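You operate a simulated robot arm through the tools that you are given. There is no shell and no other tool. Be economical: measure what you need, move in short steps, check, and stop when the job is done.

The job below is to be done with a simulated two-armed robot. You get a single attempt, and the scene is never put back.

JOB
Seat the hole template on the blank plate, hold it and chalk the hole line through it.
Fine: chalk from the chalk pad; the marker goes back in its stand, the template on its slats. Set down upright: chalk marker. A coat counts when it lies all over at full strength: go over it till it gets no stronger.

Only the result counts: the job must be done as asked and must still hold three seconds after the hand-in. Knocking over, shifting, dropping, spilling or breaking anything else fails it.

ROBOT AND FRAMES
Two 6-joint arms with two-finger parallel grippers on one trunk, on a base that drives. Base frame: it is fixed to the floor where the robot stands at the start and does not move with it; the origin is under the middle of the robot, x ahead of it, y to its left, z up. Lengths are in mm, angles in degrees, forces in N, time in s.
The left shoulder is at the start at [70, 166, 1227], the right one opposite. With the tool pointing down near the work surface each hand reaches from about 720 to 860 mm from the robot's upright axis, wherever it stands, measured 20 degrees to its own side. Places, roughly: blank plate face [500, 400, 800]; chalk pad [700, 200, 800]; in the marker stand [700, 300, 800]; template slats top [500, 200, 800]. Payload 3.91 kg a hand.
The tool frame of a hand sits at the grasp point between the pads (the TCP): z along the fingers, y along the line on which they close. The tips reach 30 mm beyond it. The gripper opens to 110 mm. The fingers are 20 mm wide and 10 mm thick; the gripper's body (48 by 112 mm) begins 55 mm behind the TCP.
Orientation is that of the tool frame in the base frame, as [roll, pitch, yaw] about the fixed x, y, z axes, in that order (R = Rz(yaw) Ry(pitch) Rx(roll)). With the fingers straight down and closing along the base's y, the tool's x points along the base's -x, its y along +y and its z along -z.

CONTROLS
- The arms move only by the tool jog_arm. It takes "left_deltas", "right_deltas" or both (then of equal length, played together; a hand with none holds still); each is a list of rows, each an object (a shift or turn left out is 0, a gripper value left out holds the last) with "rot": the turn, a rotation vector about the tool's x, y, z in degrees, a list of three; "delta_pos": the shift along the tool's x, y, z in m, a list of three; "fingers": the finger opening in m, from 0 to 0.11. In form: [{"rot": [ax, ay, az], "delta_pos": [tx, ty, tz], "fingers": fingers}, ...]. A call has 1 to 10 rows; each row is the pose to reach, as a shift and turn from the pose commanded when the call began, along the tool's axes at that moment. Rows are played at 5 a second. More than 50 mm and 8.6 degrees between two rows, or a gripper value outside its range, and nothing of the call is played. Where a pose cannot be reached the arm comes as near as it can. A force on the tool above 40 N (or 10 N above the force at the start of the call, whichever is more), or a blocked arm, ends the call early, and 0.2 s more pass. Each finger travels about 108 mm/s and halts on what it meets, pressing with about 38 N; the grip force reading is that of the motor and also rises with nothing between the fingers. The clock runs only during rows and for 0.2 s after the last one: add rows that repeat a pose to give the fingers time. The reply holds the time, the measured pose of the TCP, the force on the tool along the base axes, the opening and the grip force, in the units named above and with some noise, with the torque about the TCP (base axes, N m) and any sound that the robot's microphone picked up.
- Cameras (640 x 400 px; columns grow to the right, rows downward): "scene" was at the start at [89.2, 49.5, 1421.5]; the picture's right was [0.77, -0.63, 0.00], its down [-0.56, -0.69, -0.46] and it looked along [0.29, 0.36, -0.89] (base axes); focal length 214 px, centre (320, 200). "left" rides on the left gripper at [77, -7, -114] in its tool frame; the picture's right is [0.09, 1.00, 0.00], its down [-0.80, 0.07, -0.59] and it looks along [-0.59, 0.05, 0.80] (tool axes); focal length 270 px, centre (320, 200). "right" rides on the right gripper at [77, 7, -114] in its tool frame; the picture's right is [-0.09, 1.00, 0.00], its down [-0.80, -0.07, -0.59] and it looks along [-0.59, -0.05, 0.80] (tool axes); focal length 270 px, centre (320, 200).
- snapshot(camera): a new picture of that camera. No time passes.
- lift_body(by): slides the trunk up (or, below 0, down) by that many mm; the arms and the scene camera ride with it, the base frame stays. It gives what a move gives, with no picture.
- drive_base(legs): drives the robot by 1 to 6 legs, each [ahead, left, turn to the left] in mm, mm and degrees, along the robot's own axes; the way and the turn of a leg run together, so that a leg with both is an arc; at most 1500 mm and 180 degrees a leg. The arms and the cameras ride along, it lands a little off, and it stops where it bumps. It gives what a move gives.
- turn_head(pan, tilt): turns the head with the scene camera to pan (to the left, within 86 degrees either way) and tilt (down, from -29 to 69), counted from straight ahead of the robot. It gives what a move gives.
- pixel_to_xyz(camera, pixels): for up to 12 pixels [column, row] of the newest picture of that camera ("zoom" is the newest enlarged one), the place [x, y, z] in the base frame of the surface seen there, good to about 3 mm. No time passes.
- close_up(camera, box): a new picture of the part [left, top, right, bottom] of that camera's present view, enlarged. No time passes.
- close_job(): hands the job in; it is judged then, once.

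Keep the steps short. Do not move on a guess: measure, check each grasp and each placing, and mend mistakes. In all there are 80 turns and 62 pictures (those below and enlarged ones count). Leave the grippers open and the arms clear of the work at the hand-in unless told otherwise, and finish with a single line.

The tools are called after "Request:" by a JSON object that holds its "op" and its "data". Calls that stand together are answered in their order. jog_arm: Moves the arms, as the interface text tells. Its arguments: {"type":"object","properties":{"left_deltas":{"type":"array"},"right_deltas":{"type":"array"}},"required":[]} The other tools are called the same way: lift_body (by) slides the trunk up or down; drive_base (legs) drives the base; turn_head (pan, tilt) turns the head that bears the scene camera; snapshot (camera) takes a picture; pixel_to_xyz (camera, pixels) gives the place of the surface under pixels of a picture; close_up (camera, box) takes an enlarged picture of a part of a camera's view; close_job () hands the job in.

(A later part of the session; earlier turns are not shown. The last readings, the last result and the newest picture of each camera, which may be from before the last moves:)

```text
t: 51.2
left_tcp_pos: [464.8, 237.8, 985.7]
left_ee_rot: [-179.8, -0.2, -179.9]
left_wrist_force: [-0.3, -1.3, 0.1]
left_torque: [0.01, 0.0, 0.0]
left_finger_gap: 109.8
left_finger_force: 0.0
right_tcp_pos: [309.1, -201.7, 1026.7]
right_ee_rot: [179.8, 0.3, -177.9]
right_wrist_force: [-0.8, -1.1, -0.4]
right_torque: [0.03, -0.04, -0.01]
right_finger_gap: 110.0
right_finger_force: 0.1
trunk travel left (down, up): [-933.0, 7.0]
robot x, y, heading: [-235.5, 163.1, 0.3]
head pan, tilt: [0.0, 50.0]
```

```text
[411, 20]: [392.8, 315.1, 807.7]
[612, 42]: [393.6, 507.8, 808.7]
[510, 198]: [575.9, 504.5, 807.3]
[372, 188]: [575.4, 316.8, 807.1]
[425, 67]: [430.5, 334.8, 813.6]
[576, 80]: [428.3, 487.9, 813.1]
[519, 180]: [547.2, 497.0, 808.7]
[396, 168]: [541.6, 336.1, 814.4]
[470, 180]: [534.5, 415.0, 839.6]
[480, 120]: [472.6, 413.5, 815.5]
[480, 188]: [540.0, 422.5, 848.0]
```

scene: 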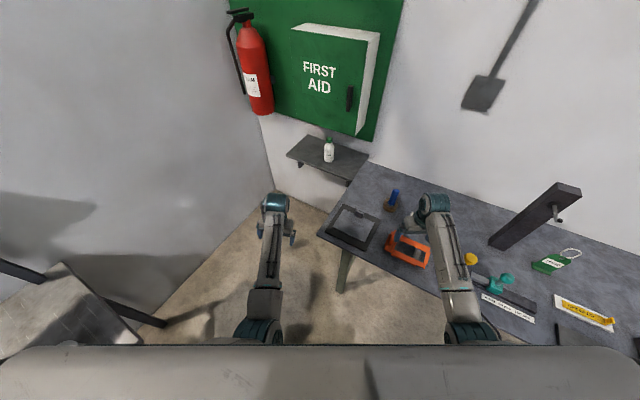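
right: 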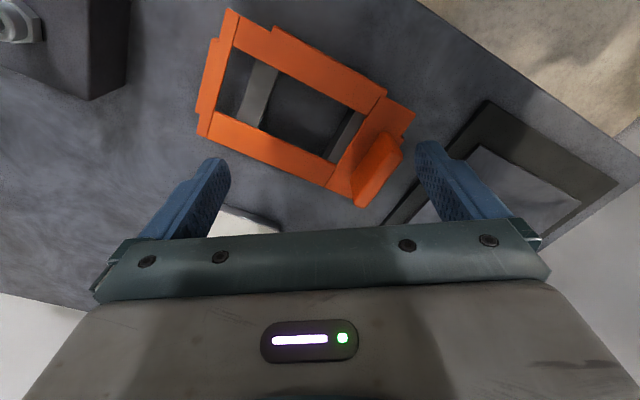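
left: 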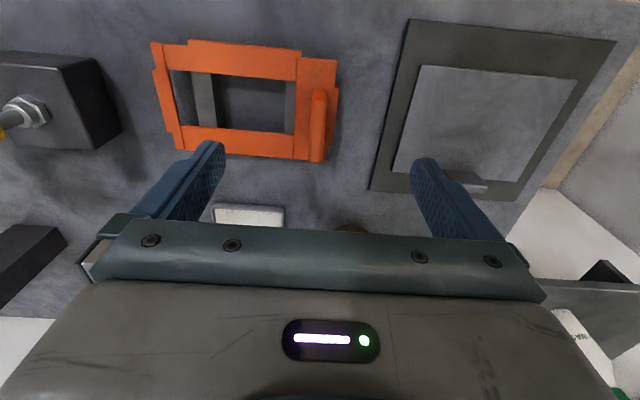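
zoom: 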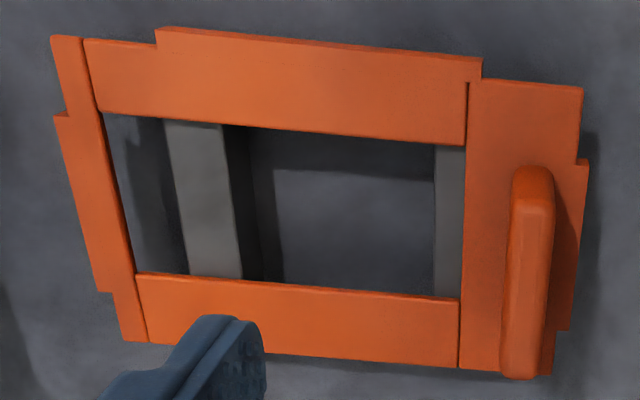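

The steps on the template's outline look like skirts that hug the blank's edges. I'll take precise points on the skirts and a close view of the plate.

Request:
{"op": "pixel_to_xyz", "data": {"camera": "zoom", "pixels": [[300, 45], [300, 38], [300, 350], [300, 343], [62, 150], [75, 200], [583, 200], [577, 260], [120, 60], [560, 100], [300, 118], [460, 220]]}}

Request:
{"op": "close_up", "data": {"camera": "left", "box": [360, 10, 630, 210]}}

Request:
{"op": "close_up", "data": {"camera": "scene", "box": [180, 130, 380, 260]}}

```text
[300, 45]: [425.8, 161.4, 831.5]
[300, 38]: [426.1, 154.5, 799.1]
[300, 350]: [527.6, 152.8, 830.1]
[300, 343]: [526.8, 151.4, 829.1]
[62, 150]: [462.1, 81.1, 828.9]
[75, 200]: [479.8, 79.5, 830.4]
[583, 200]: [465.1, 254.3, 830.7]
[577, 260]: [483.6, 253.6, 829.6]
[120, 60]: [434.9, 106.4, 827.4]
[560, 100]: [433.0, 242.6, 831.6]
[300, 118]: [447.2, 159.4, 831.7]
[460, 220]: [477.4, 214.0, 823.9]
```

```text
2.00 times, centred on (495, 110) of left
```

zoom: 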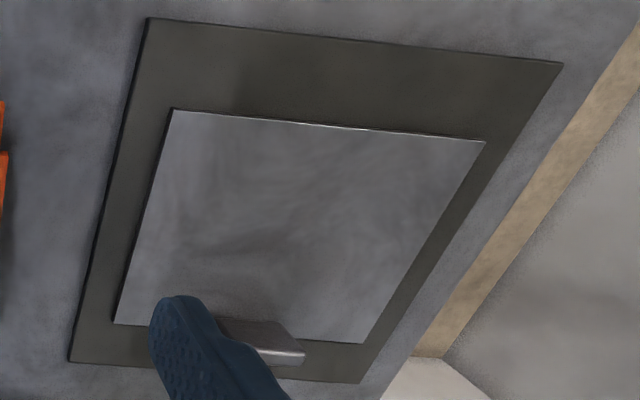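

```text
3.08 times, centred on (280, 195) of scene
```

zoom: 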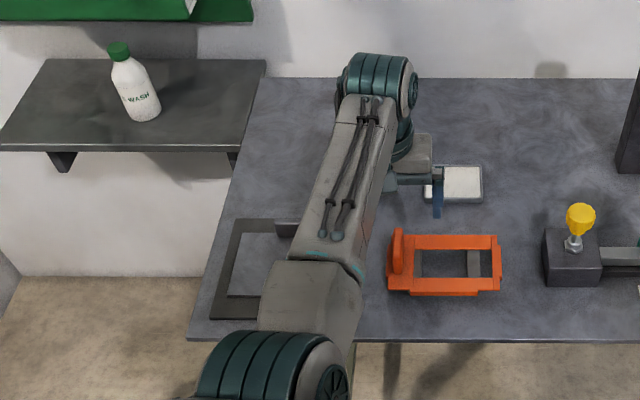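

The template has lips on three sides (-x, -y, +y) and is open on +x, where the plate has its tab. I need a clear look at the plate and tab, so I'll move the left camera over the plate.

Request:
{"op": "jog_arm", "data": {"left_deltas": [{"delta_pos": [0, 0.045, 0]}, {"delta_pos": [0, 0.09, 0]}, {"delta_pos": [0, 0.135, 0]}, {"delta_pos": [0, 0.17, 0]}]}}

Request:
{"op": "close_up", "data": {"camera": "left", "box": [180, 10, 450, 180]}}

```text
t: 52.2
left_tcp_pos: [465.3, 410.6, 985.4]
left_ee_rot: [-179.8, -0.4, -180.0]
left_wrist_force: [1.0, 0.3, 0.0]
left_torque: [0.0, -0.02, 0.01]
left_finger_gap: 110.2
left_finger_force: 0.1
right_tcp_pos: [310.7, -200.0, 1025.8]
right_ee_rot: [179.8, 0.3, -178.0]
right_wrist_force: [0.4, -0.7, 0.2]
right_torque: [-0.01, -0.01, -0.01]
right_finger_gap: 110.0
right_finger_force: 0.1
trunk travel left (down, up): [-933.0, 7.0]
robot x, y, heading: [-236.7, 161.6, 0.0]
head pan, tilt: [0.0, 50.0]
```

```text
2.35 times, centred on (315, 95) of left
```

zoom: 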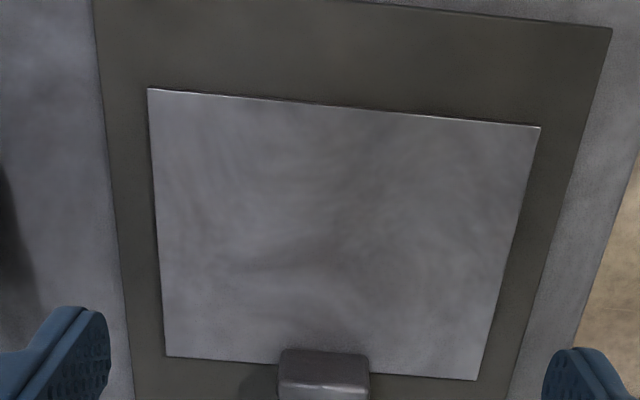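

Request:
{"op": "pixel_to_xyz", "data": {"camera": "zoom", "pixels": [[149, 91], [539, 127], [475, 378], [167, 355], [283, 352], [367, 357], [280, 385], [368, 390], [325, 365], [325, 390], [320, 200], [120, 200]]}}

Request:
{"op": "snapshot", "data": {"camera": "left"}}

```text
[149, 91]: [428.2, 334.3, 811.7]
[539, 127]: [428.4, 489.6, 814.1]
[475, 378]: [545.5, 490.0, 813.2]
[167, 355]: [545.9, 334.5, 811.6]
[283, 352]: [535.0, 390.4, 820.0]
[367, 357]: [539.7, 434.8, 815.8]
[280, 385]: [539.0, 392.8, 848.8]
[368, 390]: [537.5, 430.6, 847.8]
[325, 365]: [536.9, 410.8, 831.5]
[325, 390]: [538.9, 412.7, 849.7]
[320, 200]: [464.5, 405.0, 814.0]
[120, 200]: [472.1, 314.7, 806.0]
```

```text
40 pictures are left
```

left: 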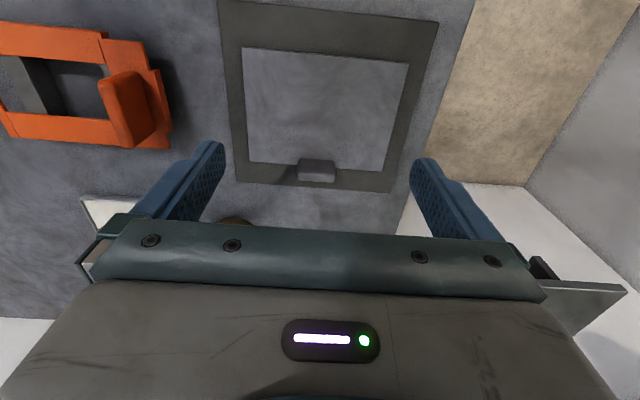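

Plate: x 428–546, y 334–490 (centre y 412), top z 813. The tab's face is at x 537 with y 392–432, so it lies beyond the template's open side. The fin is centred near (481,236), top z 874. I'm going above it.

Request:
{"op": "jog_arm", "data": {"left_deltas": [{"delta_pos": [-0.005, -0.045, 0], "fingers": 0.07}, {"delta_pos": [-0.01, -0.09, 0]}, {"delta_pos": [-0.016, -0.135, 0]}, {"delta_pos": [-0.016, -0.1746, 0]}, {"delta_pos": [-0.016, -0.1746, 0]}]}}

Request:
{"op": "lift_body", "data": {"by": -80}}

Request:
{"op": "snapshot", "data": {"camera": "left"}}

```text
t: 53.4
left_tcp_pos: [478.9, 233.2, 984.8]
left_ee_rot: [-179.8, -0.2, -180.0]
left_wrist_force: [0.9, -0.7, 0.7]
left_torque: [-0.02, 0.02, 0.01]
left_finger_gap: 70.1
left_finger_force: 0.2
right_tcp_pos: [309.9, -200.3, 1026.3]
right_ee_rot: [179.9, 0.3, -178.0]
right_wrist_force: [0.0, 0.3, 0.5]
right_torque: [-0.01, 0.0, -0.03]
right_finger_gap: 109.8
right_finger_force: 0.1
trunk travel left (down, up): [-933.0, 7.0]
robot x, y, heading: [-239.9, 165.7, 0.5]
head pan, tilt: [0.0, 50.0]
```

```text
t: 54.6
left_tcp_pos: [479.4, 233.7, 905.0]
left_ee_rot: [-179.8, -0.1, 179.9]
left_wrist_force: [0.4, 1.0, -0.4]
left_torque: [-0.01, 0.02, 0.0]
left_finger_gap: 70.2
left_finger_force: 0.1
right_tcp_pos: [311.7, -199.8, 945.5]
right_ee_rot: [179.8, 0.3, -177.9]
right_wrist_force: [-0.8, -0.2, -0.7]
right_torque: [0.02, 0.01, 0.0]
right_finger_gap: 110.3
right_finger_force: 0.0
trunk travel left (down, up): [-853.0, 87.0]
robot x, y, heading: [-239.1, 165.1, 0.3]
head pan, tilt: [0.0, 50.0]
```

```text
39 pictures are left
```

left: 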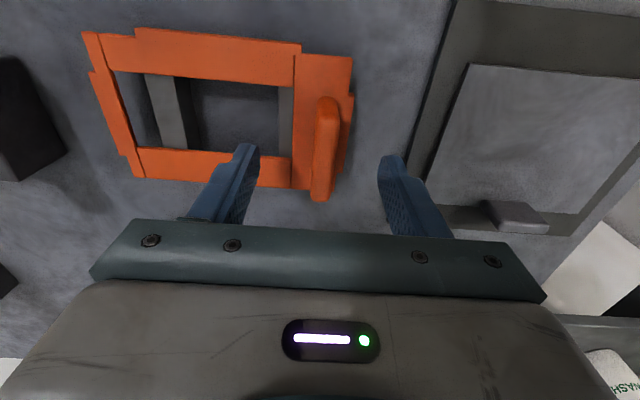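

The fin sits between the fingers. I'll measure its ends and sides.

Request:
{"op": "pixel_to_xyz", "data": {"camera": "left", "pixels": [[325, 102], [321, 195], [318, 150], [332, 150], [325, 130], [311, 170], [333, 110], [92, 34], [352, 60], [136, 30], [299, 45], [92, 75]]}}

```text
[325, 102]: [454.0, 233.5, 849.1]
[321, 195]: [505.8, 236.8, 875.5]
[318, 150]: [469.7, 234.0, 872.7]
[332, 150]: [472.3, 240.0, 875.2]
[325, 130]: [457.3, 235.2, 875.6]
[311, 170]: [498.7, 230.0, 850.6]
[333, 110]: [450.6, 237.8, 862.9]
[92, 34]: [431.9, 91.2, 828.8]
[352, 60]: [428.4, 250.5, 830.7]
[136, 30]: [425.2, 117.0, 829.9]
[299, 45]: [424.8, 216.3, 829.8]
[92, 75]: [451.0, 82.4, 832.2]
```

Fin: x 453–507, y 229.5–242, top 875. I'll go down to z 866 and close.

Request:
{"op": "jog_arm", "data": {"left_deltas": [{"delta_pos": [-0.001, 0.002, 0.02]}, {"delta_pos": [-0.001, 0.002, 0.039]}, {"delta_pos": [-0.001, 0.002, 0.039]}, {"delta_pos": [-0.001, 0.002, 0.039], "fingers": 0.0}, {"delta_pos": [-0.001, 0.002, 0.039]}, {"delta_pos": [-0.001, 0.002, 0.039]}, {"delta_pos": [-0.001, 0.002, 0.039]}, {"delta_pos": [-0.001, 0.002, 0.039]}]}}

```text
t: 56.4
left_tcp_pos: [482.4, 234.9, 865.5]
left_ee_rot: [-179.8, -0.2, -180.0]
left_wrist_force: [-0.2, 0.0, -0.5]
left_torque: [0.05, -0.06, 0.02]
left_finger_gap: 13.7
left_finger_force: 38.2
right_tcp_pos: [310.2, -200.6, 945.3]
right_ee_rot: [179.8, 0.2, -177.9]
right_wrist_force: [0.0, -0.1, -0.4]
right_torque: [0.01, 0.01, 0.02]
right_finger_gap: 110.1
right_finger_force: 0.1
trunk travel left (down, up): [-853.0, 87.0]
robot x, y, heading: [-243.1, 164.0, 0.2]
head pan, tilt: [0.0, 50.0]
```

Gripped: gap 13.7 mm, 38 N. Home grasp TCP is about (481,235.5,865.5). I'll lift slowly and look.

Request:
{"op": "jog_arm", "data": {"left_deltas": [{"delta_pos": [0, 0, -0.015]}, {"delta_pos": [0, 0, -0.035]}, {"delta_pos": [0, 0, -0.06]}, {"delta_pos": [0, 0, -0.085]}]}}

Request:
{"op": "snapshot", "data": {"camera": "left"}}

```text
t: 57.4
left_tcp_pos: [479.4, 234.5, 952.3]
left_ee_rot: [-179.8, -0.3, -179.9]
left_wrist_force: [-0.7, 0.8, -1.1]
left_torque: [0.07, -0.01, -0.01]
left_finger_gap: 13.4
left_finger_force: 38.0
right_tcp_pos: [310.0, -200.5, 946.6]
right_ee_rot: [179.7, 0.3, -178.0]
right_wrist_force: [-0.3, 0.3, 0.0]
right_torque: [-0.02, 0.02, -0.02]
right_finger_gap: 110.0
right_finger_force: 0.1
trunk travel left (down, up): [-853.0, 87.0]
robot x, y, heading: [-242.3, 166.4, 0.4]
head pan, tilt: [0.0, 50.0]
```

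```text
38 pictures are left
```

left: 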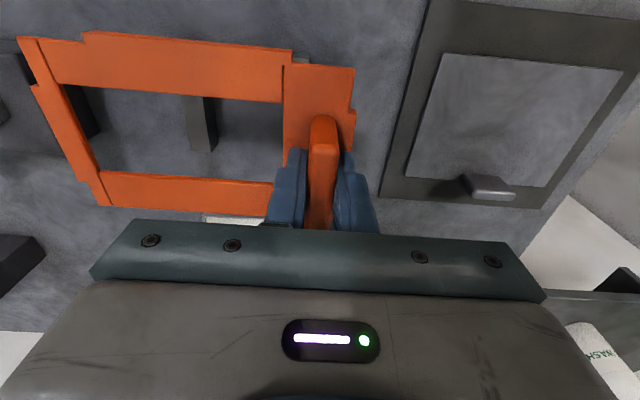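

Lifted and level. I'll measure the template's outline relative to the hand.

Request:
{"op": "pixel_to_xyz", "data": {"camera": "left", "pixels": [[22, 41], [89, 36], [288, 53], [350, 72], [36, 90], [42, 90], [104, 203], [150, 206], [70, 92], [280, 103], [104, 170], [353, 115]]}}

Request:
{"op": "pixel_to_xyz", "data": {"camera": "left", "pixels": [[438, 54], [620, 70], [545, 187], [408, 178], [435, 75], [428, 110], [606, 90], [585, 120], [500, 61], [560, 66], [462, 188], [215, 222]]}}

```text
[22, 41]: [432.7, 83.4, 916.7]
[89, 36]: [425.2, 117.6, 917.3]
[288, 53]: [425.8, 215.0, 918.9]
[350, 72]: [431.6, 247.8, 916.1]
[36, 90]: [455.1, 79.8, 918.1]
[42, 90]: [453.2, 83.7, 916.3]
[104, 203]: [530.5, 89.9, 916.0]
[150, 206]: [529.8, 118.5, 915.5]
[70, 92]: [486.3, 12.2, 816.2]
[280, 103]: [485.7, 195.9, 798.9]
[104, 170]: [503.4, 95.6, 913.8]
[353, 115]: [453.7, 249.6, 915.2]
```

```text
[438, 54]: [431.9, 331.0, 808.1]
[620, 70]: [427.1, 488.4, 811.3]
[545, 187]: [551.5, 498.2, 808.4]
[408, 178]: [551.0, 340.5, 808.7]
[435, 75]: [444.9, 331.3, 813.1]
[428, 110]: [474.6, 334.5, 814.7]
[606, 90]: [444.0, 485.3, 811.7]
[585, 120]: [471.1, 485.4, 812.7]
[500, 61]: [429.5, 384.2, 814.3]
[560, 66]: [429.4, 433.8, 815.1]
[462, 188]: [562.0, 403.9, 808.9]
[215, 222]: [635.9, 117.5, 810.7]
```

I'll check with the scene camera whether the steps are lips that hang down.

Request:
{"op": "close_up", "data": {"camera": "scene", "box": [260, 160, 400, 250]}}

```text
4.44 times, centred on (330, 205) of scene
```

zoom: 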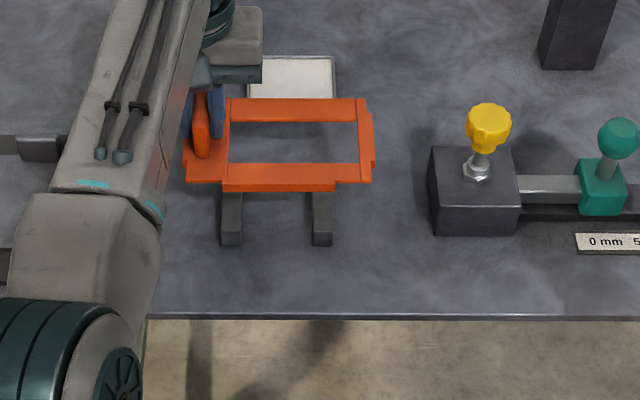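

The front lip hangs lower than the body, so the lips must straddle the blank. I'll carry the template over the plate (shift y +245, x −3) and check from above.

Request:
{"op": "jog_arm", "data": {"left_deltas": [{"delta_pos": [0, 0.04, 0]}, {"delta_pos": [0, 0.08, 0]}, {"delta_pos": [0, 0.12, 0]}, {"delta_pos": [0, 0.16, 0]}, {"delta_pos": [0, 0.2, 0]}, {"delta_pos": [0.002, 0.23, 0]}, {"delta_pos": [0.003, 0.245, 0.02]}, {"delta_pos": [0.003, 0.245, 0.05]}, {"delta_pos": [0.003, 0.245, 0.05]}]}}

Request:
{"op": "snapshot", "data": {"camera": "left"}}

```text
t: 59.4
left_tcp_pos: [477.7, 479.4, 899.5]
left_ee_rot: [-179.8, -0.2, 180.0]
left_wrist_force: [0.2, 0.5, -0.9]
left_torque: [0.07, -0.01, -0.02]
left_finger_gap: 13.6
left_finger_force: 37.9
right_tcp_pos: [309.4, -201.7, 946.3]
right_ee_rot: [179.8, 0.3, -178.0]
right_wrist_force: [-0.1, -0.1, -0.3]
right_torque: [-0.01, 0.02, -0.01]
right_finger_gap: 110.0
right_finger_force: 0.0
trunk travel left (down, up): [-853.0, 87.0]
robot x, y, heading: [-240.1, 162.0, 0.3]
head pan, tilt: [0.0, 50.0]
```

```text
36 pictures are left
```

left: 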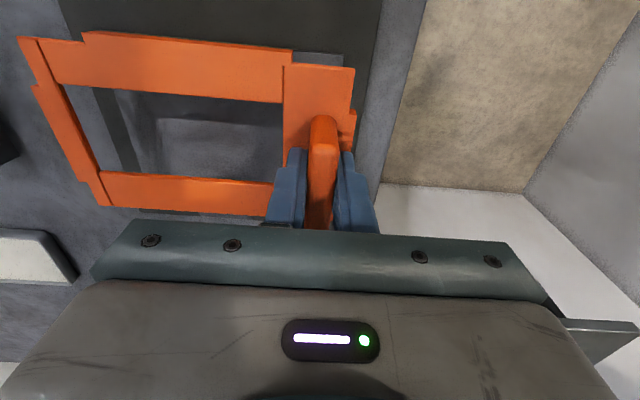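

I'll lower to z 870 and then step gently while watching the force. A seated template should bring the TCP near 855–858.

Request:
{"op": "jog_arm", "data": {"left_deltas": [{"delta_pos": [0, 0, 0.015]}, {"delta_pos": [0, 0, 0.028]}, {"delta_pos": [0, 0, 0.032]}, {"delta_pos": [0, 0, 0.035]}, {"delta_pos": [0, 0, 0.038]}, {"delta_pos": [0, 0, 0.04]}, {"delta_pos": [0, 0, 0.042]}]}}

Request:
{"op": "snapshot", "data": {"camera": "left"}}

```text
t: 61.0
left_tcp_pos: [477.4, 481.3, 856.5]
left_ee_rot: [-179.9, -0.3, -180.0]
left_wrist_force: [-0.2, -0.6, -0.2]
left_torque: [0.1, 0.01, 0.02]
left_finger_gap: 13.4
left_finger_force: 38.0
right_tcp_pos: [310.5, -200.7, 946.9]
right_ee_rot: [179.8, 0.3, -178.0]
right_wrist_force: [-0.3, 0.1, 0.4]
right_torque: [-0.02, -0.03, 0.02]
right_finger_gap: 110.1
right_finger_force: 0.1
trunk travel left (down, up): [-853.0, 87.0]
robot x, y, heading: [-237.4, 166.6, 0.3]
head pan, tilt: [0.0, 50.0]
```

```text
35 pictures are left
```

left: 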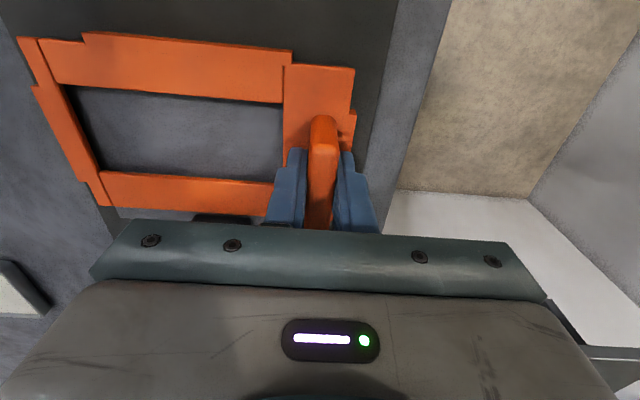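

No contact yet at 856.5. I'm continuing in 1 mm steps.

Request:
{"op": "jog_arm", "data": {"left_deltas": [{"delta_pos": [0, 0, 0.001]}, {"delta_pos": [0, 0, 0.002]}, {"delta_pos": [0, 0, 0.003]}, {"delta_pos": [0, 0, 0.003]}]}}

```text
t: 62.0
left_tcp_pos: [477.0, 479.9, 854.7]
left_ee_rot: [-179.8, -0.2, 180.0]
left_wrist_force: [-3.0, -0.4, 0.4]
left_torque: [0.08, 0.09, -0.03]
left_finger_gap: 13.5
left_finger_force: 38.1
right_tcp_pos: [308.8, -200.1, 946.0]
right_ee_rot: [179.7, 0.4, -178.0]
right_wrist_force: [0.2, -0.3, 0.3]
right_torque: [-0.01, 0.05, 0.01]
right_finger_gap: 109.9
right_finger_force: 0.1
trunk travel left (down, up): [-853.0, 87.0]
robot x, y, heading: [-239.2, 164.5, 0.3]
head pan, tilt: [0.0, 50.0]
```

There's a −3 N x force, so the −x lip is touching the plate's edge from outside. I'll move x by −0.7 mm and keep lowering.

Request:
{"op": "jog_arm", "data": {"left_deltas": [{"delta_pos": [0.0007, 0, 0.001]}, {"delta_pos": [0.0007, 0, 0.002]}, {"delta_pos": [0.0007, 0, 0.003]}, {"delta_pos": [0.0007, 0, 0.003]}]}}

```text
t: 63.0
left_tcp_pos: [475.2, 479.6, 855.1]
left_ee_rot: [-179.8, 0.0, 179.9]
left_wrist_force: [3.9, 2.7, 17.1]
left_torque: [0.03, 0.65, -0.07]
left_finger_gap: 13.3
left_finger_force: 38.2
right_tcp_pos: [309.4, -200.2, 945.6]
right_ee_rot: [179.8, 0.3, -178.1]
right_wrist_force: [0.5, -0.3, 0.0]
right_torque: [0.02, -0.03, 0.01]
right_finger_gap: 109.7
right_finger_force: 0.0
trunk travel left (down, up): [-853.0, 87.0]
robot x, y, heading: [-242.1, 162.4, 0.4]
head pan, tilt: [0.0, 50.0]
```

Resting force is 17 N at TCP z 855, so the template top is at about 820, roughly 7 mm over the plate face, which is consistent with seated. I'll relax the pressure and feel the y play, toward +y first.

Request:
{"op": "jog_arm", "data": {"left_deltas": [{"delta_pos": [0, 0, -0.002]}, {"delta_pos": [0, 0.0015, -0.002]}, {"delta_pos": [0, 0.003, -0.002]}, {"delta_pos": [0, 0.003, -0.002]}]}}

Request:
{"op": "jog_arm", "data": {"left_deltas": [{"delta_pos": [0, -0.002, 0]}, {"delta_pos": [0, -0.004, 0]}, {"delta_pos": [0, -0.006, 0]}, {"delta_pos": [0, -0.006, 0]}]}}

```text
t: 64.0
left_tcp_pos: [476.5, 481.3, 855.1]
left_ee_rot: [-179.8, -0.2, 179.8]
left_wrist_force: [6.7, -8.3, 10.7]
left_torque: [-0.13, -0.3, -0.12]
left_finger_gap: 13.5
left_finger_force: 37.9
right_tcp_pos: [308.5, -202.3, 945.8]
right_ee_rot: [179.5, 0.4, -178.1]
right_wrist_force: [0.1, 0.4, 0.7]
right_torque: [0.01, 0.02, -0.01]
right_finger_gap: 110.3
right_finger_force: 0.0
trunk travel left (down, up): [-853.0, 87.0]
robot x, y, heading: [-239.2, 165.1, 0.5]
head pan, tilt: [0.0, 50.0]
```

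```text
t: 65.0
left_tcp_pos: [476.0, 481.3, 853.7]
left_ee_rot: [-179.9, -0.2, -179.9]
left_wrist_force: [6.1, 10.4, 14.9]
left_torque: [0.18, 0.44, -0.27]
left_finger_gap: 13.7
left_finger_force: 37.7
right_tcp_pos: [309.9, -199.0, 946.5]
right_ee_rot: [179.9, 0.3, -177.9]
right_wrist_force: [0.1, -0.6, 0.1]
right_torque: [0.01, -0.02, 0.0]
right_finger_gap: 110.0
right_finger_force: 0.0
trunk travel left (down, up): [-853.0, 87.0]
robot x, y, heading: [-238.6, 162.5, 0.5]
head pan, tilt: [0.0, 50.0]
```

It stays put both ways (±9 N without sliding), so the lips have captured the plate. I'll return to mid, open the fingers and rise to look.

Request:
{"op": "jog_arm", "data": {"left_deltas": [{"delta_pos": [0, 0.003, 0]}, {"delta_pos": [0, 0.003, 0]}, {"delta_pos": [0, 0.003, 0], "fingers": 0.03}, {"delta_pos": [0, 0.003, 0], "fingers": 0.05}, {"delta_pos": [0, 0.003, 0]}, {"delta_pos": [0, 0.003, -0.03]}, {"delta_pos": [0, 0.003, -0.07]}, {"delta_pos": [0, 0.003, -0.11]}, {"delta_pos": [0, 0.003, -0.14]}]}}

Request:
{"op": "snapshot", "data": {"camera": "left"}}

```text
t: 67.0
left_tcp_pos: [476.2, 482.4, 994.5]
left_ee_rot: [-179.8, -0.3, -180.0]
left_wrist_force: [0.1, -0.1, 0.3]
left_torque: [-0.02, 0.01, 0.02]
left_finger_gap: 50.1
left_finger_force: 0.2
right_tcp_pos: [308.8, -200.5, 945.9]
right_ee_rot: [179.8, 0.3, -178.1]
right_wrist_force: [0.3, -0.1, -0.8]
right_torque: [0.02, 0.02, -0.03]
right_finger_gap: 109.6
right_finger_force: 0.0
trunk travel left (down, up): [-853.0, 87.0]
robot x, y, heading: [-238.7, 164.2, 0.4]
head pan, tilt: [0.0, 50.0]
```

```text
34 pictures are left
```

left: 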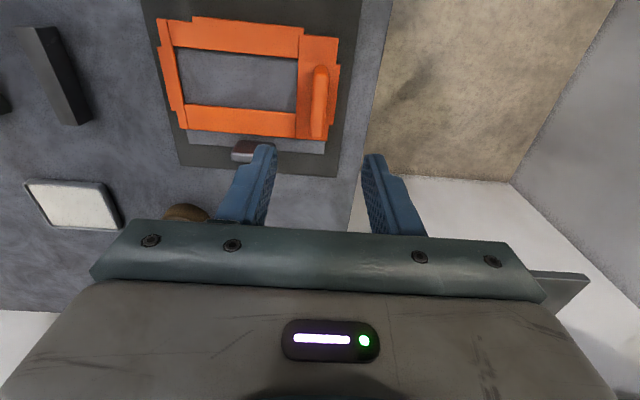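

Request:
{"op": "close_up", "data": {"camera": "left", "box": [140, 5, 380, 185]}}

Request:
{"op": "pixel_to_xyz", "data": {"camera": "zoom", "pixels": [[300, 50], [300, 325], [140, 315], [430, 355], [70, 180], [505, 180], [55, 60], [60, 55], [110, 130], [410, 150], [260, 200], [290, 365]]}}

```text
2.22 times, centred on (260, 95) of left
```

zoom: 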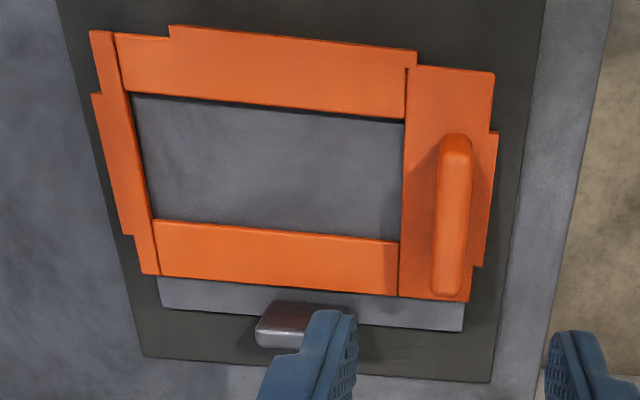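

```text
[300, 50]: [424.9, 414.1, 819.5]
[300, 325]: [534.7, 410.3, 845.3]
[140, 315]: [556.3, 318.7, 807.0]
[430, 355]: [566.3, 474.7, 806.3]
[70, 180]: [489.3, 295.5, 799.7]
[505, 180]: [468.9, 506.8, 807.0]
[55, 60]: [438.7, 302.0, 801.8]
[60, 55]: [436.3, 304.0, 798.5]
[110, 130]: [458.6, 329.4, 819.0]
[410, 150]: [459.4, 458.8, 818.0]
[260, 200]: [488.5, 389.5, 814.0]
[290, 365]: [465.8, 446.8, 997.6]
```

The template lies flat (top z 819) with the plate's edges inside its side lips. Next is the marker: I'll pull the left hand back a little, raise the trunk and drive to about (-70,316).

Request:
{"op": "jog_arm", "data": {"left_deltas": [{"delta_pos": [0.02, -0.03, -0.01]}, {"delta_pos": [0.04, -0.06, -0.02]}, {"delta_pos": [0.05, -0.09, -0.02]}]}}

Request:
{"op": "lift_body", "data": {"by": 80}}

Request:
{"op": "drive_base", "data": {"legs": [[170, 152, 0]]}}

Request:
{"op": "turn_head", "data": {"pan": -5, "tilt": 55}}

Request:
{"op": "snapshot", "data": {"camera": "scene"}}

```text
t: 67.8
left_tcp_pos: [442.3, 390.0, 999.3]
left_ee_rot: [-179.9, -0.1, -179.9]
left_wrist_force: [-0.3, -0.3, 1.1]
left_torque: [-0.02, -0.01, 0.0]
left_finger_gap: 50.0
left_finger_force: 0.1
left hand out of reach, approached as far as the arm can: row 2, 3
right_tcp_pos: [310.7, -201.4, 944.8]
right_ee_rot: [179.9, 0.3, -177.9]
right_wrist_force: [-0.1, -0.1, 0.2]
right_torque: [0.04, -0.02, -0.01]
right_finger_gap: 109.8
right_finger_force: 0.1
trunk travel left (down, up): [-853.0, 87.0]
robot x, y, heading: [-232.2, 166.5, 0.5]
head pan, tilt: [0.0, 50.0]
```

```text
t: 69.0
left_tcp_pos: [441.2, 390.7, 1078.7]
left_ee_rot: [-179.7, -0.2, 179.9]
left_wrist_force: [-0.9, -0.4, -0.9]
left_torque: [0.0, 0.0, -0.03]
left_finger_gap: 50.2
left_finger_force: 0.0
right_tcp_pos: [309.6, -201.3, 1026.5]
right_ee_rot: [179.7, 0.3, -178.0]
right_wrist_force: [0.0, 0.4, 0.2]
right_torque: [0.03, 0.0, -0.03]
right_finger_gap: 109.8
right_finger_force: 0.0
trunk travel left (down, up): [-933.0, 7.0]
robot x, y, heading: [-242.1, 165.7, 0.4]
head pan, tilt: [0.0, 50.0]
```

```text
t: 70.7
left_tcp_pos: [610.0, 541.1, 1081.6]
left_ee_rot: [-179.9, -0.1, -179.9]
left_wrist_force: [-0.3, -0.2, 0.0]
left_torque: [0.01, -0.04, 0.02]
left_finger_gap: 50.3
left_finger_force: 0.1
right_tcp_pos: [477.5, -49.2, 1025.7]
right_ee_rot: [179.7, 0.3, -178.0]
right_wrist_force: [0.1, -0.1, 0.0]
right_torque: [0.02, 0.01, -0.04]
right_finger_gap: 109.9
right_finger_force: 0.2
trunk travel left (down, up): [-933.0, 7.0]
robot x, y, heading: [-70.7, 318.8, 0.2]
head pan, tilt: [0.0, 50.0]
```

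```text
t: 71.3
left_tcp_pos: [609.8, 543.4, 1078.4]
left_ee_rot: [-179.7, -0.1, 180.0]
left_wrist_force: [-0.8, -0.1, 0.1]
left_torque: [-0.02, 0.0, 0.01]
left_finger_gap: 50.1
left_finger_force: 0.0
right_tcp_pos: [479.3, -48.9, 1026.4]
right_ee_rot: [179.7, 0.3, -178.0]
right_wrist_force: [-0.5, 1.0, 0.3]
right_torque: [0.02, 0.0, 0.01]
right_finger_gap: 109.9
right_finger_force: 0.1
trunk travel left (down, up): [-933.0, 7.0]
robot x, y, heading: [-68.8, 318.2, 0.1]
head pan, tilt: [-5.0, 55.0]
```

```text
32 pictures are left
```

scene: 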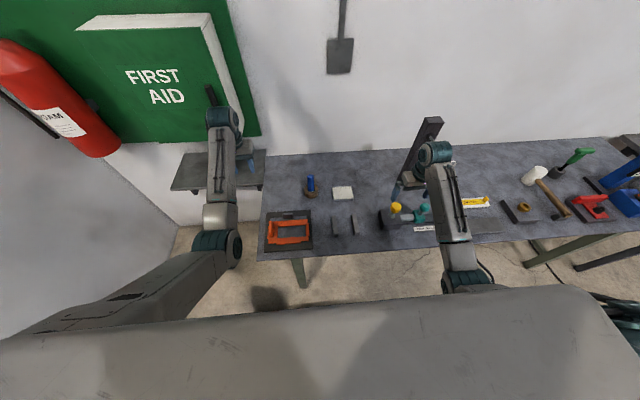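

Now the right hand goes toward (620,255), looking at the marker.

Request:
{"op": "jog_arm", "data": {"right_deltas": [{"delta_pos": [-0.03, 0.035, 0]}, {"delta_pos": [-0.055, 0.075, 0]}, {"delta_pos": [-0.08, 0.115, 0]}, {"delta_pos": [-0.1, 0.155, 0]}, {"delta_pos": [-0.12, 0.195, 0]}, {"delta_pos": [-0.13, 0.235, 0.01]}, {"delta_pos": [-0.14, 0.275, 0.02], "rot": [0, 0, 2]}, {"delta_pos": [-0.15, 0.309, 0.03], "rot": [0, 0, 2]}]}}

Request:
{"op": "snapshot", "data": {"camera": "right"}}

```text
t: 73.2
left_tcp_pos: [611.2, 544.9, 1077.3]
left_ee_rot: [-179.6, -0.3, 179.9]
left_wrist_force: [0.0, -0.9, -0.3]
left_torque: [0.01, 0.01, -0.01]
left_finger_gap: 49.9
left_finger_force: 0.0
right_tcp_pos: [618.9, 268.6, 998.4]
right_ee_rot: [179.9, 0.3, 180.0]
right_wrist_force: [0.1, 0.2, 0.2]
right_torque: [0.0, 0.02, 0.0]
right_finger_gap: 109.7
right_finger_force: 0.1
trunk travel left (down, up): [-933.0, 7.0]
robot x, y, heading: [-68.5, 319.6, 0.2]
head pan, tilt: [-5.0, 55.0]
```

```text
31 pictures are left
```

right: 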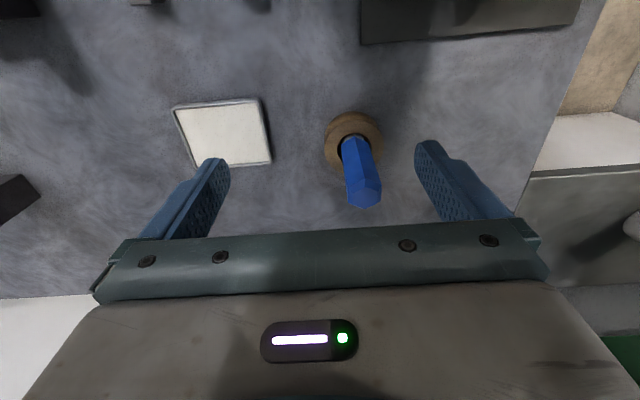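

The marker (362,175) stands in its ring, with the pad at (225,135). I'm measuring both.

Request:
{"op": "close_up", "data": {"camera": "right", "box": [160, 90, 400, 220]}}

Request:
{"op": "pixel_to_xyz", "data": {"camera": "right", "pixels": [[364, 198], [370, 190], [358, 160], [355, 142], [340, 120], [375, 135], [330, 140], [180, 110], [260, 105], [268, 162], [197, 165], [225, 135]]}}

```text
2.67 times, centred on (280, 155) of right
```

zoom: 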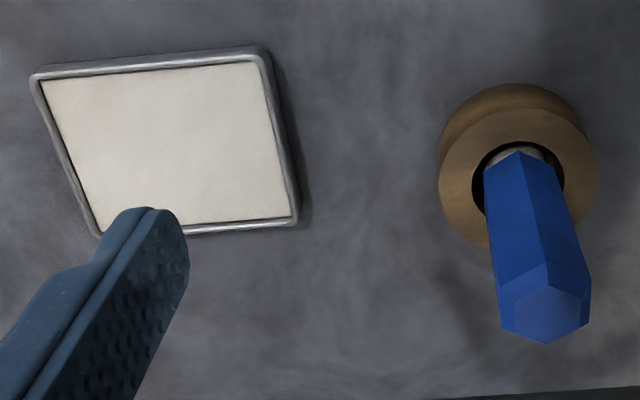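

```text
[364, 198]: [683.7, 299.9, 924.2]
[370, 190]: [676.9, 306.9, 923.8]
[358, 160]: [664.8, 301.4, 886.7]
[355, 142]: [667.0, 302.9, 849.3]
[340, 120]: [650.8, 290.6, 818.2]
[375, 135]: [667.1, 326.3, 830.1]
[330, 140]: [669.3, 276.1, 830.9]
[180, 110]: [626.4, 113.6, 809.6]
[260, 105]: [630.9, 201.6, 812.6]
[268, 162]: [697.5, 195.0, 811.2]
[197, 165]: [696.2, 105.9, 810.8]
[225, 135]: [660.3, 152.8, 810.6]
```

Marker axis is about (679,301) with top z 924. Its flats face ±y, the ring top is at z 831 and the pad centre is (662,152,811). I'll move over the marker and look again before lowering.

Request:
{"op": "jog_arm", "data": {"right_deltas": [{"delta_pos": [-0.03, 0.016, 0], "fingers": 0.08}, {"delta_pos": [-0.06, 0.0325, 0], "fingers": 0.07}, {"delta_pos": [-0.06, 0.0325, 0]}]}}

Request:
{"op": "snapshot", "data": {"camera": "right"}}

```text
t: 74.0
left_tcp_pos: [610.6, 544.3, 1079.5]
left_ee_rot: [-179.8, -0.1, 180.0]
left_wrist_force: [-0.6, -0.6, -0.6]
left_torque: [0.0, 0.0, 0.01]
left_finger_gap: 49.7
left_finger_force: 0.0
right_tcp_pos: [678.5, 299.2, 997.5]
right_ee_rot: [179.9, 0.4, 179.9]
right_wrist_force: [-0.4, 0.1, 1.1]
right_torque: [0.0, 0.0, -0.02]
right_finger_gap: 70.1
right_finger_force: 0.0
trunk travel left (down, up): [-933.0, 7.0]
robot x, y, heading: [-69.8, 318.7, 0.4]
head pan, tilt: [-5.0, 55.0]
```

```text
29 pictures are left
```

right: 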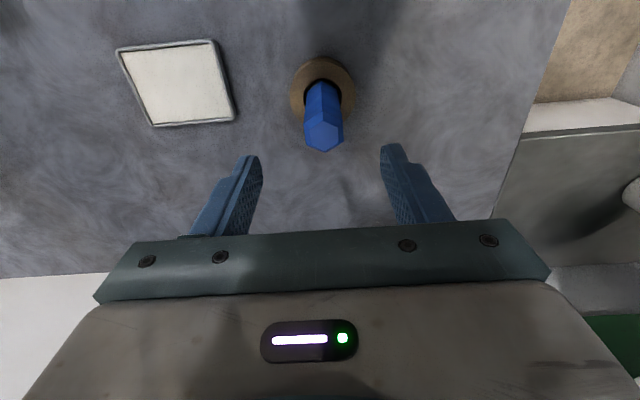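

Request:
{"op": "pixel_to_xyz", "data": {"camera": "right", "pixels": [[323, 133], [323, 147], [310, 140], [337, 138], [322, 124], [322, 110], [298, 95], [350, 95], [118, 52], [212, 41], [233, 119], [155, 126]]}}

Request:
{"op": "lift_body", "data": {"by": -60}}

```text
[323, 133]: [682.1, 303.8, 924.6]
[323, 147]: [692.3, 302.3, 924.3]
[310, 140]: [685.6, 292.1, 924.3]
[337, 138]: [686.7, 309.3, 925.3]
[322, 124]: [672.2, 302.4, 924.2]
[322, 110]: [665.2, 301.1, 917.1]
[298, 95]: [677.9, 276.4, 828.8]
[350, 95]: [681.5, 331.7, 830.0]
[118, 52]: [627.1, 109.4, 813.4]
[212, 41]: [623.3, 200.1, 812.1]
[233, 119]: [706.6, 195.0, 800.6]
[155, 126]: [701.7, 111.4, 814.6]
```

```text
t: 75.0
left_tcp_pos: [611.1, 542.8, 1018.2]
left_ee_rot: [-179.7, -0.2, 180.0]
left_wrist_force: [-0.2, 0.0, -0.4]
left_torque: [0.0, -0.01, -0.01]
left_finger_gap: 50.3
left_finger_force: 0.1
right_tcp_pos: [678.7, 300.3, 938.1]
right_ee_rot: [179.9, 0.4, 179.9]
right_wrist_force: [1.1, -0.3, -0.5]
right_torque: [-0.01, -0.02, -0.03]
right_finger_gap: 70.1
right_finger_force: 0.1
trunk travel left (down, up): [-873.0, 67.0]
robot x, y, heading: [-70.0, 317.6, 0.4]
head pan, tilt: [-5.0, 55.0]
```

Marker centre is about (679.5,302). I'll adjust, lower to z 888 and close.

Request:
{"op": "jog_arm", "data": {"right_deltas": [{"delta_pos": [-0.001, 0.002, 0.025]}, {"delta_pos": [-0.001, 0.002, 0.05]}, {"delta_pos": [-0.001, 0.002, 0.05]}, {"delta_pos": [-0.001, 0.002, 0.05], "fingers": 0}, {"delta_pos": [-0.001, 0.002, 0.05]}, {"delta_pos": [-0.001, 0.002, 0.05]}, {"delta_pos": [-0.001, 0.002, 0.05]}]}}

```text
t: 76.5
left_tcp_pos: [610.3, 543.3, 1018.4]
left_ee_rot: [-179.9, -0.1, 180.0]
left_wrist_force: [-0.2, 0.1, -0.5]
left_torque: [-0.04, -0.01, 0.02]
left_finger_gap: 50.1
left_finger_force: 0.1
right_tcp_pos: [675.4, 300.2, 890.9]
right_ee_rot: [179.7, 0.3, 180.0]
right_wrist_force: [-0.7, 0.6, -0.2]
right_torque: [0.04, -0.03, -0.05]
right_finger_gap: 30.9
right_finger_force: 37.8
right hand out of reach, approached as far as the arm can: row 2, 3, 4, 5, 6, 7
trunk travel left (down, up): [-873.0, 67.0]
robot x, y, heading: [-68.7, 318.3, 0.4]
head pan, tilt: [-5.0, 55.0]
```

Gripped at gap 30.9 mm, 38 N. The arm is near its outer limit. I'll lift straight up with the trunk, then look.

Request:
{"op": "lift_body", "data": {"by": 60}}

Request:
{"op": "snapshot", "data": {"camera": "right"}}

```text
t: 77.5
left_tcp_pos: [610.9, 543.2, 1078.4]
left_ee_rot: [-179.9, -0.3, 180.0]
left_wrist_force: [-0.4, 0.4, 0.2]
left_torque: [0.0, -0.01, 0.01]
left_finger_gap: 50.2
left_finger_force: 0.1
right_tcp_pos: [675.9, 299.1, 949.9]
right_ee_rot: [179.8, 0.3, -180.0]
right_wrist_force: [-0.1, -0.6, -0.9]
right_torque: [0.0, -0.01, -0.02]
right_finger_gap: 30.9
right_finger_force: 38.2
trunk travel left (down, up): [-933.0, 7.0]
robot x, y, heading: [-71.3, 318.4, 0.4]
head pan, tilt: [-5.0, 55.0]
```

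```text
28 pictures are left
```

right: 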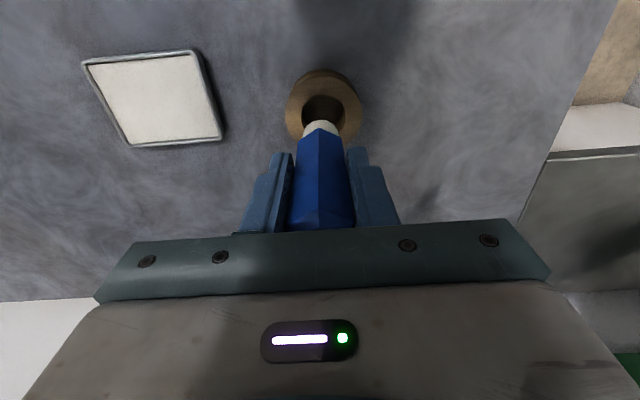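

The white tip shows at (320,125) near the ring. I'll check the tip height before moving sideways.

Request:
{"op": "pixel_to_xyz", "data": {"camera": "right", "pixels": [[320, 124], [320, 130], [320, 160], [345, 92], [84, 65], [192, 54], [221, 137], [132, 144], [150, 100]]}}

Request:
{"op": "close_up", "data": {"camera": "right", "box": [270, 60, 380, 140]}}

```text
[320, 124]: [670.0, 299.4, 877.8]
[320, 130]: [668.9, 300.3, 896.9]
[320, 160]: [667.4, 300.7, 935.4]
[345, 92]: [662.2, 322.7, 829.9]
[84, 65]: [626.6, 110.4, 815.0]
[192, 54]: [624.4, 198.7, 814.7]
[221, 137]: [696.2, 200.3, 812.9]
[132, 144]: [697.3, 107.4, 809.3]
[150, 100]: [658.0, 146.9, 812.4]
```

```text
5.00 times, centred on (325, 100) of right
```

zoom: 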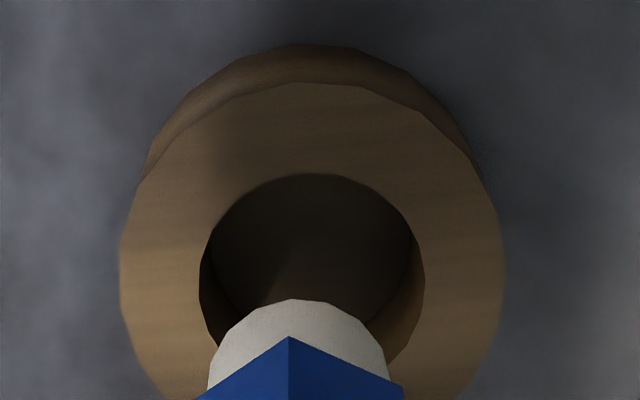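

The tip bottom is at about z 868, clear of the ring (831). I'm moving over the pad centre, then lowering the trunk by 42.

Request:
{"op": "jog_arm", "data": {"right_deltas": [{"delta_pos": [0.005, -0.037, -0.005]}, {"delta_pos": [0.01, -0.074, -0.005]}, {"delta_pos": [0.015, -0.111, -0.005]}, {"delta_pos": [0.018, -0.147, 0]}, {"delta_pos": [0.018, -0.147, 0]}]}}

Request:
{"op": "lift_body", "data": {"by": -42}}

Request:
{"op": "jog_arm", "data": {"right_deltas": [{"delta_pos": [0, 0, 0.004]}, {"delta_pos": [0, 0, 0.008]}, {"delta_pos": [0, 0, 0.01]}, {"delta_pos": [0, 0, 0.012]}]}}

Request:
{"op": "snapshot", "data": {"camera": "right"}}

```text
t: 78.8
left_tcp_pos: [610.9, 544.2, 1079.2]
left_ee_rot: [-179.7, -0.3, 180.0]
left_wrist_force: [0.7, 0.2, -0.9]
left_torque: [-0.02, 0.01, 0.0]
left_finger_gap: 50.4
left_finger_force: 0.1
right_tcp_pos: [656.6, 152.3, 947.2]
right_ee_rot: [179.9, 0.3, 179.9]
right_wrist_force: [0.3, 0.8, -0.7]
right_torque: [-0.02, 0.01, 0.02]
right_finger_gap: 30.9
right_finger_force: 38.1
trunk travel left (down, up): [-933.0, 7.0]
robot x, y, heading: [-68.2, 319.6, 0.2]
head pan, tilt: [-5.0, 55.0]
```

```text
t: 79.6
left_tcp_pos: [610.3, 543.6, 1036.3]
left_ee_rot: [-179.8, -0.3, 179.9]
left_wrist_force: [-0.9, 0.1, 1.1]
left_torque: [0.05, 0.02, 0.02]
left_finger_gap: 50.0
left_finger_force: 0.1
right_tcp_pos: [657.3, 152.0, 905.5]
right_ee_rot: [179.8, 0.3, -180.0]
right_wrist_force: [-1.0, -0.1, -0.2]
right_torque: [0.0, -0.01, -0.02]
right_finger_gap: 30.7
right_finger_force: 37.8
trunk travel left (down, up): [-891.0, 49.0]
robot x, y, heading: [-68.4, 317.7, 0.2]
head pan, tilt: [-5.0, 55.0]
```

```text
t: 80.6
left_tcp_pos: [608.8, 543.3, 1038.4]
left_ee_rot: [-179.7, 0.0, -180.0]
left_wrist_force: [-0.3, -0.3, -0.5]
left_torque: [-0.01, 0.03, -0.03]
left_finger_gap: 50.4
left_finger_force: 0.0
right_tcp_pos: [658.9, 153.0, 897.4]
right_ee_rot: [-180.0, 0.6, 180.0]
right_wrist_force: [1.0, -2.5, 12.2]
right_torque: [-0.22, -0.01, 0.0]
right_finger_gap: 30.6
right_finger_force: 37.5
trunk travel left (down, up): [-891.0, 49.0]
robot x, y, heading: [-69.3, 315.5, 0.4]
head pan, tilt: [-5.0, 55.0]
```

```text
26 pictures are left
```

right: 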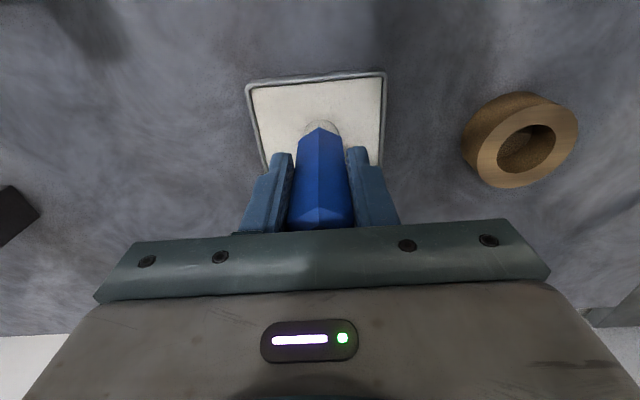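

There's contact with the pad at 12 N (TCP 897, so the tip is about 85.5 mm below it). I'll rub a little to load the chalk, then lift.

Request:
{"op": "jog_arm", "data": {"right_deltas": [{"delta_pos": [0.012, 0, -0.001]}, {"delta_pos": [0.012, 0.012, -0.001]}, {"delta_pos": [-0.01, 0.012, -0.001]}, {"delta_pos": [-0.01, -0.012, -0.001]}, {"delta_pos": [0.01, -0.012, -0.001]}, {"delta_pos": [0, 0, -0.001]}, {"delta_pos": [0, 0, -0.001]}, {"delta_pos": [0, 0, -0.02]}, {"delta_pos": [0, 0, -0.05]}]}}

Request:
{"op": "close_up", "data": {"camera": "right", "box": [230, 60, 400, 170]}}

```text
t: 82.6
left_tcp_pos: [610.1, 544.5, 1036.9]
left_ee_rot: [-179.7, 0.0, 180.0]
left_wrist_force: [0.1, -0.3, -0.2]
left_torque: [-0.01, -0.03, 0.0]
left_finger_gap: 50.0
left_finger_force: 0.1
right_tcp_pos: [655.2, 153.3, 942.3]
right_ee_rot: [179.8, 0.3, -179.9]
right_wrist_force: [0.4, -0.3, -0.4]
right_torque: [0.01, 0.0, 0.02]
right_finger_gap: 30.9
right_finger_force: 38.1
trunk travel left (down, up): [-891.0, 49.0]
robot x, y, heading: [-71.0, 312.6, 0.4]
head pan, tilt: [-5.0, 55.0]
```

```text
3.64 times, centred on (315, 115) of right
```

zoom: 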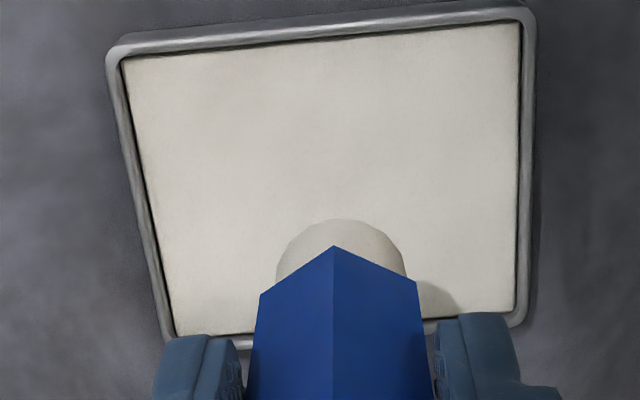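

The marker should be loaded. I'll raise the trunk and drive to the chalking pose, about (-195,321) heading 15.

Request:
{"op": "lift_body", "data": {"by": 48}}

Request:
{"op": "drive_base", "data": {"legs": [[-125, 5, 0], [0, 0, 15]]}}

Request:
{"op": "snapshot", "data": {"camera": "scene"}}

```text
t: 83.5
left_tcp_pos: [611.5, 545.4, 1085.1]
left_ee_rot: [-179.7, -0.2, -180.0]
left_wrist_force: [-0.6, -0.3, -0.4]
left_torque: [-0.02, -0.01, -0.01]
left_finger_gap: 50.0
left_finger_force: 0.0
right_tcp_pos: [658.0, 153.0, 989.4]
right_ee_rot: [179.8, 0.2, -179.9]
right_wrist_force: [0.7, -0.2, 0.2]
right_torque: [0.0, 0.05, 0.04]
right_finger_gap: 31.1
right_finger_force: 37.7
trunk travel left (down, up): [-939.0, 1.0]
robot x, y, heading: [-67.4, 319.8, 0.2]
head pan, tilt: [-5.0, 55.0]
```

```text
t: 85.6
left_tcp_pos: [405.6, 713.8, 1084.4]
left_ee_rot: [-179.7, -0.1, -165.2]
left_wrist_force: [-0.7, 0.1, -0.4]
left_torque: [0.04, -0.02, 0.0]
left_finger_gap: 50.1
left_finger_force: 0.1
right_tcp_pos: [548.8, 349.1, 992.0]
right_ee_rot: [179.8, 0.3, -165.1]
right_wrist_force: [0.1, 0.1, 0.1]
right_torque: [-0.01, -0.01, -0.02]
right_finger_gap: 30.9
right_finger_force: 37.9
trunk travel left (down, up): [-939.0, 1.0]
robot x, y, heading: [-196.8, 320.0, 15.3]
head pan, tilt: [-5.0, 55.0]
```

```text
24 pictures are left
```

scene: 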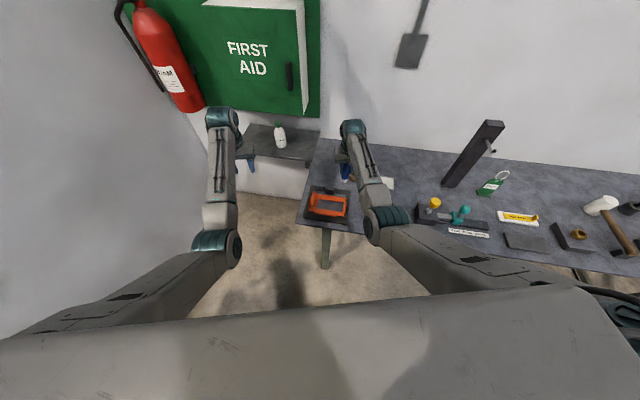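

First I'll turn the tools: left by +84° about its z and right by −75° about its z. Left will come from +y with its fingers closing along x, right will close along x.

Request:
{"op": "jog_arm", "data": {"left_deltas": [{"rot": [0, 0, 8.4]}, {"rot": [0, 0, 16.8]}, {"rot": [0, 0, 25.2]}, {"rot": [0, 0, 33.6]}, {"rot": [0, 0, 42]}, {"rot": [0, 0, 50.4]}, {"rot": [0, 0, 58.8]}, {"rot": [0, 0, 67.2]}, {"rot": [0, 0, 75.6]}, {"rot": [0, 0, 84]}], "right_deltas": [{"rot": [0, 0, -7.5]}, {"rot": [0, 0, -15]}, {"rot": [0, 0, -22.5]}, {"rot": [0, 0, -30]}, {"rot": [0, 0, -37.5]}, {"rot": [0, 0, -45]}, {"rot": [0, 0, -52.5]}, {"rot": [0, 0, -60]}, {"rot": [0, 0, -67.5]}, {"rot": [0, 0, -75]}]}}

```text
t: 87.8
left_tcp_pos: [405.0, 713.9, 1084.1]
left_ee_rot: [-179.7, 0.1, 110.7]
left_wrist_force: [0.1, -0.6, -0.4]
left_torque: [-0.02, -0.01, 0.01]
left_finger_gap: 50.4
left_finger_force: 0.1
right_tcp_pos: [550.4, 349.1, 990.2]
right_ee_rot: [-179.7, 0.3, -90.0]
right_wrist_force: [-0.3, 0.2, -0.8]
right_torque: [-0.04, 0.02, 0.01]
right_finger_gap: 30.8
right_finger_force: 38.3
trunk travel left (down, up): [-939.0, 1.0]
robot x, y, heading: [-192.2, 319.9, 15.4]
head pan, tilt: [-5.0, 55.0]
```

Request:
{"op": "jog_arm", "data": {"left_deltas": [{"rot": [0, 0, 7], "fingers": 0.1}, {"rot": [0, 0, 14]}, {"rot": [0, 0, 20.7]}]}}

Request:
{"op": "jog_arm", "data": {"left_deltas": [{"rot": [0, -7.5, 0], "delta_pos": [-0.01, 0.01, 0.01]}, {"rot": [0, -15, 0], "delta_pos": [-0.02, 0.025, 0.02]}, {"rot": [0, -22.5, 0], "delta_pos": [-0.035, 0.04, 0.035]}, {"rot": [0, -30, 0], "delta_pos": [-0.05, 0.055, 0.05]}, {"rot": [0, -37.5, 0], "delta_pos": [-0.065, 0.07, 0.065]}, {"rot": [0, -45, 0], "delta_pos": [-0.074, 0.075, 0.074]}]}}

```text
t: 88.6
left_tcp_pos: [404.5, 715.1, 1084.4]
left_ee_rot: [-180.0, 0.3, 89.9]
left_wrist_force: [-0.1, 0.4, 0.1]
left_torque: [0.0, -0.03, 0.02]
left_finger_gap: 100.1
left_finger_force: 0.1
right_tcp_pos: [551.3, 348.2, 990.0]
right_ee_rot: [-179.8, 0.3, -90.1]
right_wrist_force: [0.2, -0.8, -0.7]
right_torque: [0.0, -0.01, 0.01]
right_finger_gap: 30.8
right_finger_force: 38.0
trunk travel left (down, up): [-939.0, 1.0]
robot x, y, heading: [-191.9, 321.2, 15.1]
head pan, tilt: [-5.0, 55.0]
```

```text
t: 90.0
left_tcp_pos: [480.9, 640.6, 1009.1]
left_ee_rot: [-179.8, 45.5, 90.3]
left_wrist_force: [0.8, 0.6, -0.7]
left_torque: [-0.03, -0.03, 0.0]
left_finger_gap: 100.1
left_finger_force: 0.0
right_tcp_pos: [550.1, 349.9, 990.4]
right_ee_rot: [-179.8, 0.2, -90.1]
right_wrist_force: [-0.3, -0.3, -0.7]
right_torque: [-0.04, 0.01, 0.01]
right_finger_gap: 30.7
right_finger_force: 38.5
trunk travel left (down, up): [-939.0, 1.0]
robot x, y, heading: [-196.5, 325.4, 15.1]
head pan, tilt: [-5.0, 55.0]
```

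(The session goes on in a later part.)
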